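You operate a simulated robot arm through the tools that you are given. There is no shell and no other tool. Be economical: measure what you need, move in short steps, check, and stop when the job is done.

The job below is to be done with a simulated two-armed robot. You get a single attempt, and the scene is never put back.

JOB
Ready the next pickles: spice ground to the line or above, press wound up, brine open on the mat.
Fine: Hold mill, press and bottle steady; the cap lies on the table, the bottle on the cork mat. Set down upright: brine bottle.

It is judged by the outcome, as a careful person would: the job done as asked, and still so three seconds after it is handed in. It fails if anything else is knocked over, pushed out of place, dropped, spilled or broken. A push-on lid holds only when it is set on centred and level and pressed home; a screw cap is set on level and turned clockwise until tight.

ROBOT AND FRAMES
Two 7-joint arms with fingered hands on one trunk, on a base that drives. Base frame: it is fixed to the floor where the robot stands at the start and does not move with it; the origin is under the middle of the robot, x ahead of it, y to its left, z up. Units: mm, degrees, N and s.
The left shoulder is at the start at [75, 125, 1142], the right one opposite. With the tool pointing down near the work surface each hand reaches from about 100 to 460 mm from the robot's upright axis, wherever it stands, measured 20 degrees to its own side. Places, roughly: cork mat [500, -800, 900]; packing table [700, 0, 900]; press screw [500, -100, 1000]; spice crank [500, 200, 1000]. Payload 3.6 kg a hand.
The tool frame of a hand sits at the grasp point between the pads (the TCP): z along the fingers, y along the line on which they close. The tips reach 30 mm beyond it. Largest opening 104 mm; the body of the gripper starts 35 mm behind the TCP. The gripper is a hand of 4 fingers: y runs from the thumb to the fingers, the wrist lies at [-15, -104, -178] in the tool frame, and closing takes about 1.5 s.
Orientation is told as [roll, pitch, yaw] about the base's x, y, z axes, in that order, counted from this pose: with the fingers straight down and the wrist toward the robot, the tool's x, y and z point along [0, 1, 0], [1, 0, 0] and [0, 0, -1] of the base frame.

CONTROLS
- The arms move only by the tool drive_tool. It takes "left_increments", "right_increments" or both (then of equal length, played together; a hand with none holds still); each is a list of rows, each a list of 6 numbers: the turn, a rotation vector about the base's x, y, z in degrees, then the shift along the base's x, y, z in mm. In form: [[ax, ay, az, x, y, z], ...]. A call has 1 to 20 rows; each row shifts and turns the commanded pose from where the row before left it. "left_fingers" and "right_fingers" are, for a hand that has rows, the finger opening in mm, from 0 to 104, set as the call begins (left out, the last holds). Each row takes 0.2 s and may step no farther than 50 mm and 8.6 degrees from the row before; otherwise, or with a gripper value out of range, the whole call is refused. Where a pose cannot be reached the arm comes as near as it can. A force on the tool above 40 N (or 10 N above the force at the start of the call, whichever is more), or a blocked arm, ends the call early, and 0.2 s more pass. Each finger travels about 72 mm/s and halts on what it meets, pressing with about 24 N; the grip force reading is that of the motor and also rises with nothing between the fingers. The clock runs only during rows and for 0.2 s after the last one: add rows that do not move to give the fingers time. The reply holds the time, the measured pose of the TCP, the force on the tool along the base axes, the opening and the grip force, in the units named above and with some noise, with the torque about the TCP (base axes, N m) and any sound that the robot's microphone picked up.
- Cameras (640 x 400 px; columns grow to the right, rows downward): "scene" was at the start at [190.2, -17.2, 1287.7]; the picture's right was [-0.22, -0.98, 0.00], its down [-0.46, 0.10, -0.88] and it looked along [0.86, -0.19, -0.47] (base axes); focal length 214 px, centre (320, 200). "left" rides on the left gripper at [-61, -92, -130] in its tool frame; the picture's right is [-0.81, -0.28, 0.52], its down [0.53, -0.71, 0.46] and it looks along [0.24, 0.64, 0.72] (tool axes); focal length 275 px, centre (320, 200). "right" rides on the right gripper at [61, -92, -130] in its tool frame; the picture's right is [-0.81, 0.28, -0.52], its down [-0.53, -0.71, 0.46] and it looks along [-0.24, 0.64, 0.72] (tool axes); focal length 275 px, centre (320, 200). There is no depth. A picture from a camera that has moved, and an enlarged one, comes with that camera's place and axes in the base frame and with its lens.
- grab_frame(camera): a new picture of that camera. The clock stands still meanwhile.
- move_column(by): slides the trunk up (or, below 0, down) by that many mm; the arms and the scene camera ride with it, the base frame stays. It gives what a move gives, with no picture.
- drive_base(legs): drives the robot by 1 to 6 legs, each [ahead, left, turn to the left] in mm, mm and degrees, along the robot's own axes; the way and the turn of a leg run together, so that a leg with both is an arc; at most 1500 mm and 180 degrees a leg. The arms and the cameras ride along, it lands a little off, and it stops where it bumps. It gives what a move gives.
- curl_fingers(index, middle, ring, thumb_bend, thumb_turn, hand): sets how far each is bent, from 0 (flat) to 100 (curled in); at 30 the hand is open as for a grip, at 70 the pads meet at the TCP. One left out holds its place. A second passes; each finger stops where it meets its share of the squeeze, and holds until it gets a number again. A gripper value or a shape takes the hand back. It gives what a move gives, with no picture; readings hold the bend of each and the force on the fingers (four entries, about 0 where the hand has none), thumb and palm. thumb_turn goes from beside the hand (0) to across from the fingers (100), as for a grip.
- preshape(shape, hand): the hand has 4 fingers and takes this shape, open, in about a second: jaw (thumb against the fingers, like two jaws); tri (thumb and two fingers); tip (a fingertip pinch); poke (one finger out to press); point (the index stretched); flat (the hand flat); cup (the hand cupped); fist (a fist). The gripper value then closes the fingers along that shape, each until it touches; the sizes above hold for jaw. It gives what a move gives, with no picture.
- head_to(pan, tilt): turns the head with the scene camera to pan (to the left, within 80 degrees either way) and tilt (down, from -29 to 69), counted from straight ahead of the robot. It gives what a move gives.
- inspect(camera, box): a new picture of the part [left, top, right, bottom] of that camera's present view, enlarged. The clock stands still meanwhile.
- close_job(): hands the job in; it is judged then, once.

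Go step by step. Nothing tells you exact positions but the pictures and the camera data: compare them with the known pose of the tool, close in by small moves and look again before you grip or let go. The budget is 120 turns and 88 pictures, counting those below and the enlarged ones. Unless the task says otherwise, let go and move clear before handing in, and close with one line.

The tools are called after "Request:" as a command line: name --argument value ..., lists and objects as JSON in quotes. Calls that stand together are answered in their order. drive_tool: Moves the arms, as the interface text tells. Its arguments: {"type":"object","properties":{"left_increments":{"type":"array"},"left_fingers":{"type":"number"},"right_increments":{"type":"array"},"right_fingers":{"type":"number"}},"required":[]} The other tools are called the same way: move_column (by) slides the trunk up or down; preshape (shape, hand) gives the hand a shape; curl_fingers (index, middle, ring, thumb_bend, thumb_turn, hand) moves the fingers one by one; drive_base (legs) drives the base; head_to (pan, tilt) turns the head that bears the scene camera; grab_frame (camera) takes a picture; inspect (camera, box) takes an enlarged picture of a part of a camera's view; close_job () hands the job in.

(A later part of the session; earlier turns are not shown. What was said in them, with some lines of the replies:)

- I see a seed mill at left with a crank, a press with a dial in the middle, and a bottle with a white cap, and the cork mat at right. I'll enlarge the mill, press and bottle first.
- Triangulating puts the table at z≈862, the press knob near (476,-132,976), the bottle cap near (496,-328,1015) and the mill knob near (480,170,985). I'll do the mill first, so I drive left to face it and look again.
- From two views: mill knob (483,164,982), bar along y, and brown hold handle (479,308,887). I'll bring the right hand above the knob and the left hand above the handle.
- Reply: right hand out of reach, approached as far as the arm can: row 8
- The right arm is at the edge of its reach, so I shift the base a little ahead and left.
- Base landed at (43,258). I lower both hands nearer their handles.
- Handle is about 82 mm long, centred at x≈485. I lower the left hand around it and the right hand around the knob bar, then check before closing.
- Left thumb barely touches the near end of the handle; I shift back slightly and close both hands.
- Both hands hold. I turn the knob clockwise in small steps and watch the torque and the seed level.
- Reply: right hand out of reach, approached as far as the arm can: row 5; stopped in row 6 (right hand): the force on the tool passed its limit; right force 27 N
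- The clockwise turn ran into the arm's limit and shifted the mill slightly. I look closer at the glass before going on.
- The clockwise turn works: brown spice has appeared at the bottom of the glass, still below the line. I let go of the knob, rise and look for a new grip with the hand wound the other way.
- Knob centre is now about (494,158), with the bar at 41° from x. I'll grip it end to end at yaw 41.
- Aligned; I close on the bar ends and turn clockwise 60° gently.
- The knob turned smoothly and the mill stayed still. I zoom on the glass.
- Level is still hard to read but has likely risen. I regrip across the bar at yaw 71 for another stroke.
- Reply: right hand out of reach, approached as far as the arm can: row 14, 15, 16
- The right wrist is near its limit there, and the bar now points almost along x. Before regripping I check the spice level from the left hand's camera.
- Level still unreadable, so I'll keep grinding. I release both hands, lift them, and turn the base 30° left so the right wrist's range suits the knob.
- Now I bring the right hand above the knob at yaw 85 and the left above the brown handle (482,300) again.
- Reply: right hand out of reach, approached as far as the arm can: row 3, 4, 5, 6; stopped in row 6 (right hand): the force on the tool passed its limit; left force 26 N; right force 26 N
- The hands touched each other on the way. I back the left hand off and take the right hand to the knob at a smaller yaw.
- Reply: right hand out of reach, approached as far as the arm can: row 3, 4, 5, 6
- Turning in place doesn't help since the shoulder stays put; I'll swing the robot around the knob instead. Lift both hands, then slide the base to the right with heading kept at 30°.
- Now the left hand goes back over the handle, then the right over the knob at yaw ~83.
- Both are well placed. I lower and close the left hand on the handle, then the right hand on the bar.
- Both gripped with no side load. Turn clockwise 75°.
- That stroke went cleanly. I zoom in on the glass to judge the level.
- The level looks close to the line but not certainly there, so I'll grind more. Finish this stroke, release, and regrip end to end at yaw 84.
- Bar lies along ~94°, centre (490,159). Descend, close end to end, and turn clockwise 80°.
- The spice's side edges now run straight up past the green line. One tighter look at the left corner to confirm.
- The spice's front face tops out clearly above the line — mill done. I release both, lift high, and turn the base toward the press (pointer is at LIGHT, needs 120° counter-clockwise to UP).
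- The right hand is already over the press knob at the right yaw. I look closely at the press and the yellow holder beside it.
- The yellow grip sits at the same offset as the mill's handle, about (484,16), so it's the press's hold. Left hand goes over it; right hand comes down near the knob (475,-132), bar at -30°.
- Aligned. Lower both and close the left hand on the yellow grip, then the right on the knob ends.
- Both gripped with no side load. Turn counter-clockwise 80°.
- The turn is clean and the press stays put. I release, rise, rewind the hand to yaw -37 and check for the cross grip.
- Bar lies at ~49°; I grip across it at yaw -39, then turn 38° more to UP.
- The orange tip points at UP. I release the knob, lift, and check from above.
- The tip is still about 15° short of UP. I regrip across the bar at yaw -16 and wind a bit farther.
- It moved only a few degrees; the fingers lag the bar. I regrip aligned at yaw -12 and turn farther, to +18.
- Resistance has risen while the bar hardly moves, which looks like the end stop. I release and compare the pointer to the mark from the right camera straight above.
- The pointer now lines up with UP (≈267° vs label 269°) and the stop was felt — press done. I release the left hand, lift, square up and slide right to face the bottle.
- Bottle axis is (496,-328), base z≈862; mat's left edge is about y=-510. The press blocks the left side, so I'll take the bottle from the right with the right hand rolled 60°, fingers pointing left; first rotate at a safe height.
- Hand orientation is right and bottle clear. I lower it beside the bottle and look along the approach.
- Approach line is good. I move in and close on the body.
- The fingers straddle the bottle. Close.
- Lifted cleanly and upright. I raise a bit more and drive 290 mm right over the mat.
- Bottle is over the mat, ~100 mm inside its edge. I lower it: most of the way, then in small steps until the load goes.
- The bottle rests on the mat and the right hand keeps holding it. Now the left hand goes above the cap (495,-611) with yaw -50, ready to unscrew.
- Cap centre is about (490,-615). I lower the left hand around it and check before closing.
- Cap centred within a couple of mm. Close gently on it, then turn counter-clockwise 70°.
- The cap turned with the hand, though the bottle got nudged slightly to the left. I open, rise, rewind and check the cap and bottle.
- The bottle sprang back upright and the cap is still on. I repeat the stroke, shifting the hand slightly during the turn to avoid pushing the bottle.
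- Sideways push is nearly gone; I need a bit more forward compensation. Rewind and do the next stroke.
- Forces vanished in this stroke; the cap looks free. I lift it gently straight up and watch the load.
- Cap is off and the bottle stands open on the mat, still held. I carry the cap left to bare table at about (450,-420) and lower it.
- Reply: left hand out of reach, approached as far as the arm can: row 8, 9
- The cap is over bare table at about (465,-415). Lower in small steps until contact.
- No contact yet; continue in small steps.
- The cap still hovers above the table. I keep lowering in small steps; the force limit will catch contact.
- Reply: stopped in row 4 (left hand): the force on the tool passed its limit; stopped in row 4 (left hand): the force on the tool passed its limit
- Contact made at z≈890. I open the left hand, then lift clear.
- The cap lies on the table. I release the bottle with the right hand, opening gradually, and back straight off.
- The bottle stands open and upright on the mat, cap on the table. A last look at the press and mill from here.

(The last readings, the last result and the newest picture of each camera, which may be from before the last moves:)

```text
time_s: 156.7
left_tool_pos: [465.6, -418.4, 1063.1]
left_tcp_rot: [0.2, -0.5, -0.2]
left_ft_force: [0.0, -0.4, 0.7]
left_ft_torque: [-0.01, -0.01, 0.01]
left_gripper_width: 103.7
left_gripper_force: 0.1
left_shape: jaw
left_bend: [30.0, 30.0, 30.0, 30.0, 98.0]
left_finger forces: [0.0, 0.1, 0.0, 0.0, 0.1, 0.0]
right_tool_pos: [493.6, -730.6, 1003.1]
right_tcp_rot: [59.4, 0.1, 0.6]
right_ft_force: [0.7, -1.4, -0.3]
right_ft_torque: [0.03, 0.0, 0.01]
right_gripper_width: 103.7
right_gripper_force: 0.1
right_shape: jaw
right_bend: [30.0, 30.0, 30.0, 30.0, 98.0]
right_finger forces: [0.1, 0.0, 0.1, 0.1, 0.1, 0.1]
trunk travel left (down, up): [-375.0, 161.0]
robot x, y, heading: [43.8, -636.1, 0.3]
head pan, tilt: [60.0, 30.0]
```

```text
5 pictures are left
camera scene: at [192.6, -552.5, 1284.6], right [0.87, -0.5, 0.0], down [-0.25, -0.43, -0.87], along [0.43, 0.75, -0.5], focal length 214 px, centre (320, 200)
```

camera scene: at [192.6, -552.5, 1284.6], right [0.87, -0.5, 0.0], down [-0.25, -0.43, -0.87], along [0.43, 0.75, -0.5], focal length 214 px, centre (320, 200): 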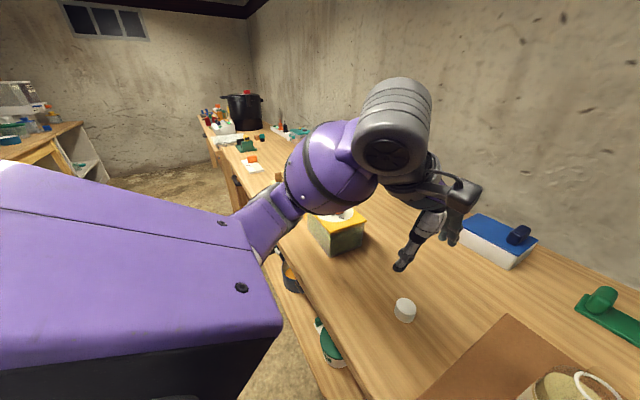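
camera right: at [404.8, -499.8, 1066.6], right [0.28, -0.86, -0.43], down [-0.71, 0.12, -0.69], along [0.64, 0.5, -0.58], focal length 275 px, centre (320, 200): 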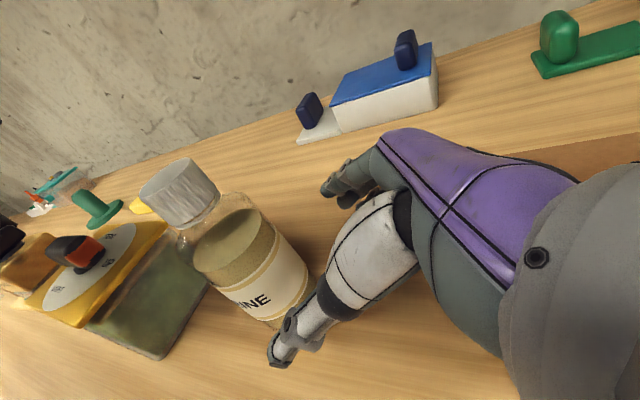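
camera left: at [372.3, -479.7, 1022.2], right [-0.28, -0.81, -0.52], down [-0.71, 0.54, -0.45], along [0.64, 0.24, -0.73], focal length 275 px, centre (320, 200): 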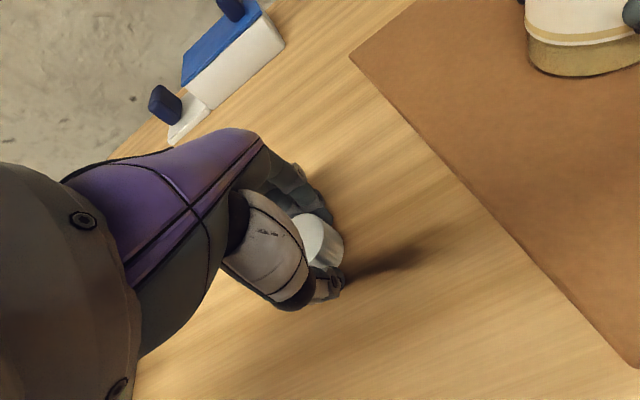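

The arm blocks the view. To be sure of level and pointer, I lift both hands, back away, slide left and take one low-angle look at mill and press.

Request:
drive_tool --left_increments '[[0, 0, 0, -10, 0, 35], [0, 0, 0, -10, 0, 35], [0, 0, 0, -10, 0, 35], [0, 0, 0, -10, 0, 35], [0, 0, 0, 0, 0, 0]]' --right_increments '[[0, 0, 0, 0, -15, 40], [0, 0, 0, 0, -15, 40], [0, 0, 0, 0, 0, 40], [0, 0, 0, 0, 0, 40], [0, 0, 0, 0, 0, 0]]'

Request:
drive_base --legs '[[-180, 0, 0], [0, 640, 0]]'

Request:
move_column --by -100

Request:
head_to --pan 10 --tilt 30

Request:
grab_frame --camera "scene"

```text
time_s: 157.9
left_tool_pos: [425.7, -417.3, 1202.6]
left_tcp_rot: [0.1, -0.5, -0.2]
left_ft_force: [0.0, 0.8, -0.1]
left_ft_torque: [-0.01, 0.0, 0.04]
left_gripper_width: 103.7
left_gripper_force: 0.1
left_shape: jaw
left_bend: [30.0, 30.0, 30.0, 30.0, 98.0]
left_finger forces: [0.1, 0.0, 0.0, 0.0, 0.0, 0.0]
right_tool_pos: [493.3, -759.4, 1166.7]
right_tcp_rot: [59.3, 0.2, 0.6]
right_ft_force: [0.0, 0.2, 0.7]
right_ft_torque: [-0.02, -0.01, 0.03]
right_gripper_width: 103.6
right_gripper_force: 0.0
right_shape: jaw
right_bend: [30.0, 30.0, 30.0, 30.0, 98.0]
right_finger forces: [0.0, 0.0, 0.1, 0.1, 0.0, 0.0]
trunk travel left (down, up): [-375.0, 161.0]
robot x, y, heading: [42.3, -640.4, 0.2]
head pan, tilt: [60.0, 30.0]
```

```text
time_s: 162.6
left_tool_pos: [238.8, 218.0, 1202.5]
left_tcp_rot: [0.2, -0.5, -0.4]
left_ft_force: [0.7, 0.3, -0.8]
left_ft_torque: [-0.02, -0.03, 0.0]
left_gripper_width: 103.7
left_gripper_force: 0.1
left_shape: jaw
left_bend: [30.0, 30.0, 30.0, 30.0, 98.0]
left_finger forces: [0.0, 0.0, 0.0, 0.0, 0.0, 0.0]
right_tool_pos: [307.0, -123.2, 1166.2]
right_tcp_rot: [59.3, 0.2, 0.4]
right_ft_force: [0.2, -0.4, -0.3]
right_ft_torque: [0.01, 0.01, 0.02]
right_gripper_width: 103.7
right_gripper_force: 0.1
right_shape: jaw
right_bend: [30.0, 30.0, 30.0, 30.0, 98.0]
right_finger forces: [0.1, 0.0, 0.0, 0.1, 0.0, 0.1]
trunk travel left (down, up): [-375.0, 161.0]
robot x, y, heading: [-139.2, 0.3, 0.2]
head pan, tilt: [60.0, 30.0]
```

```text
time_s: 163.9
left_tool_pos: [238.5, 218.6, 1102.4]
left_tcp_rot: [0.1, -0.7, -0.4]
left_ft_force: [0.6, -0.5, -1.1]
left_ft_torque: [0.03, 0.02, 0.01]
left_gripper_width: 103.4
left_gripper_force: 0.2
left_shape: jaw
left_bend: [30.0, 30.0, 30.0, 30.0, 98.0]
left_finger forces: [0.0, 0.0, 0.0, 0.0, 0.0, 0.0]
right_tool_pos: [305.7, -123.6, 1065.9]
right_tcp_rot: [59.4, 0.1, 0.5]
right_ft_force: [0.2, 0.0, -1.0]
right_ft_torque: [-0.01, 0.02, 0.02]
right_gripper_width: 103.6
right_gripper_force: 0.0
right_shape: jaw
right_bend: [30.0, 30.0, 30.0, 30.0, 98.0]
right_finger forces: [0.0, 0.0, 0.0, 0.1, 0.0, 0.0]
trunk travel left (down, up): [-275.0, 261.0]
robot x, y, heading: [-142.7, 1.0, 0.2]
head pan, tilt: [60.0, 30.0]
```

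```text
time_s: 165.1
left_tool_pos: [237.8, 218.0, 1102.5]
left_tcp_rot: [0.2, -0.5, -0.4]
left_ft_force: [1.0, 0.0, 0.2]
left_ft_torque: [0.01, -0.01, 0.0]
left_gripper_width: 103.5
left_gripper_force: 0.1
left_shape: jaw
left_bend: [30.0, 30.0, 30.0, 30.0, 98.0]
left_finger forces: [0.1, 0.0, 0.0, 0.0, 0.0, 0.0]
right_tool_pos: [306.2, -121.9, 1066.0]
right_tcp_rot: [59.3, 0.1, 0.5]
right_ft_force: [0.9, 0.3, 0.5]
right_ft_torque: [0.03, -0.01, -0.02]
right_gripper_width: 103.7
right_gripper_force: 0.1
right_shape: jaw
right_bend: [30.0, 30.0, 30.0, 30.0, 98.0]
right_finger forces: [0.0, 0.0, 0.0, 0.0, 0.0, 0.1]
trunk travel left (down, up): [-275.0, 261.0]
robot x, y, heading: [-140.1, 4.6, 0.3]
head pan, tilt: [10.0, 30.0]
```

```text
4 pictures are left
camera scene: at [71.4, 22.1, 1187.1], right [0.18, -0.98, 0.0], down [-0.49, -0.09, -0.87], along [0.85, 0.15, -0.5], focal length 214 px, centre (320, 200)
```

scene: 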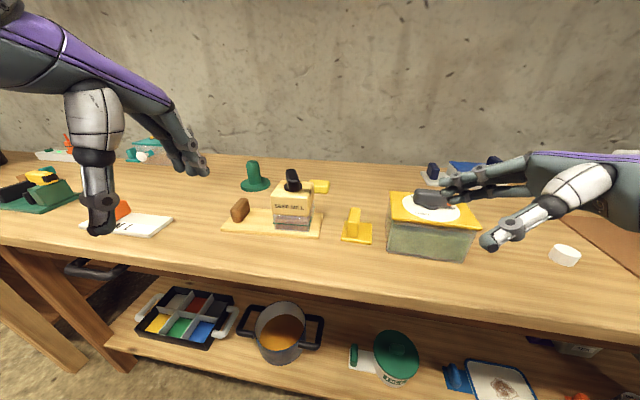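

Request:
inspect --camera "scene" --box '[266, 195, 320, 235]'

Request:
inspect --camera "scene" --box '[380, 175, 490, 270]'

```text
10.00 times, centred on (293, 215) of scene
camera zoom: at [71.4, 22.1, 1187.1], right [0.18, -0.98, 0.0], down [-0.49, -0.09, -0.87], along [0.85, 0.15, -0.5], focal length 2145 px, centre (590, 50)
```

zoom: 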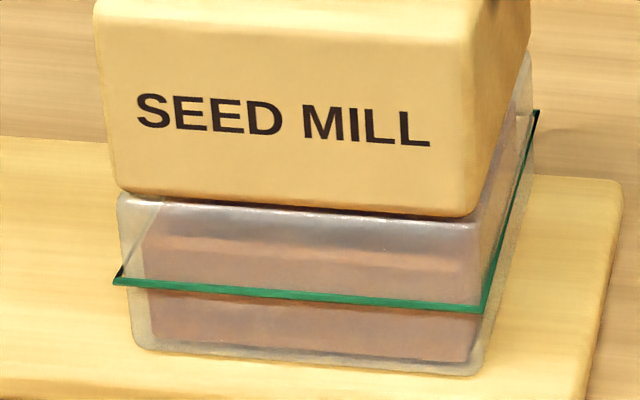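

```text
4.21 times, centred on (435, 222) of scene
camera zoom: at [71.4, 22.1, 1187.1], right [0.18, -0.98, 0.0], down [-0.49, -0.09, -0.87], along [0.85, 0.15, -0.5], focal length 903 px, centre (-164, 105)
```

zoom: 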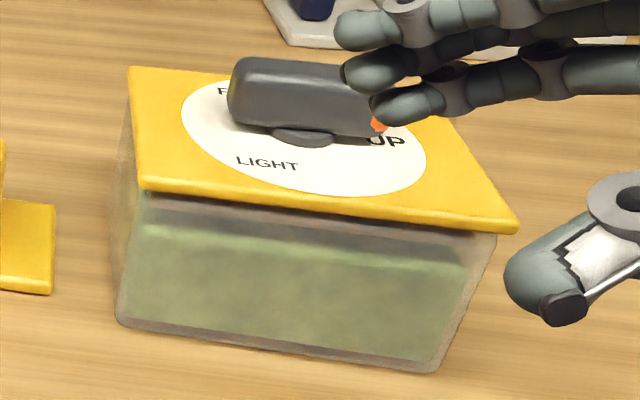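

The low view shows the spice clearly above the green line, the press plate raised with the pointer at UP, and the open bottle was last seen upright on the mat. Handing in.

Request:
close_job

```text
The job is handed in.
```

The spice is ground above the line, the press is wound to UP, and the brine bottle stands open and upright on the cork mat with its cap on the table. On the mill's first turn its body slid about 12 mm; nothing was knocked over, dropped or spilled.
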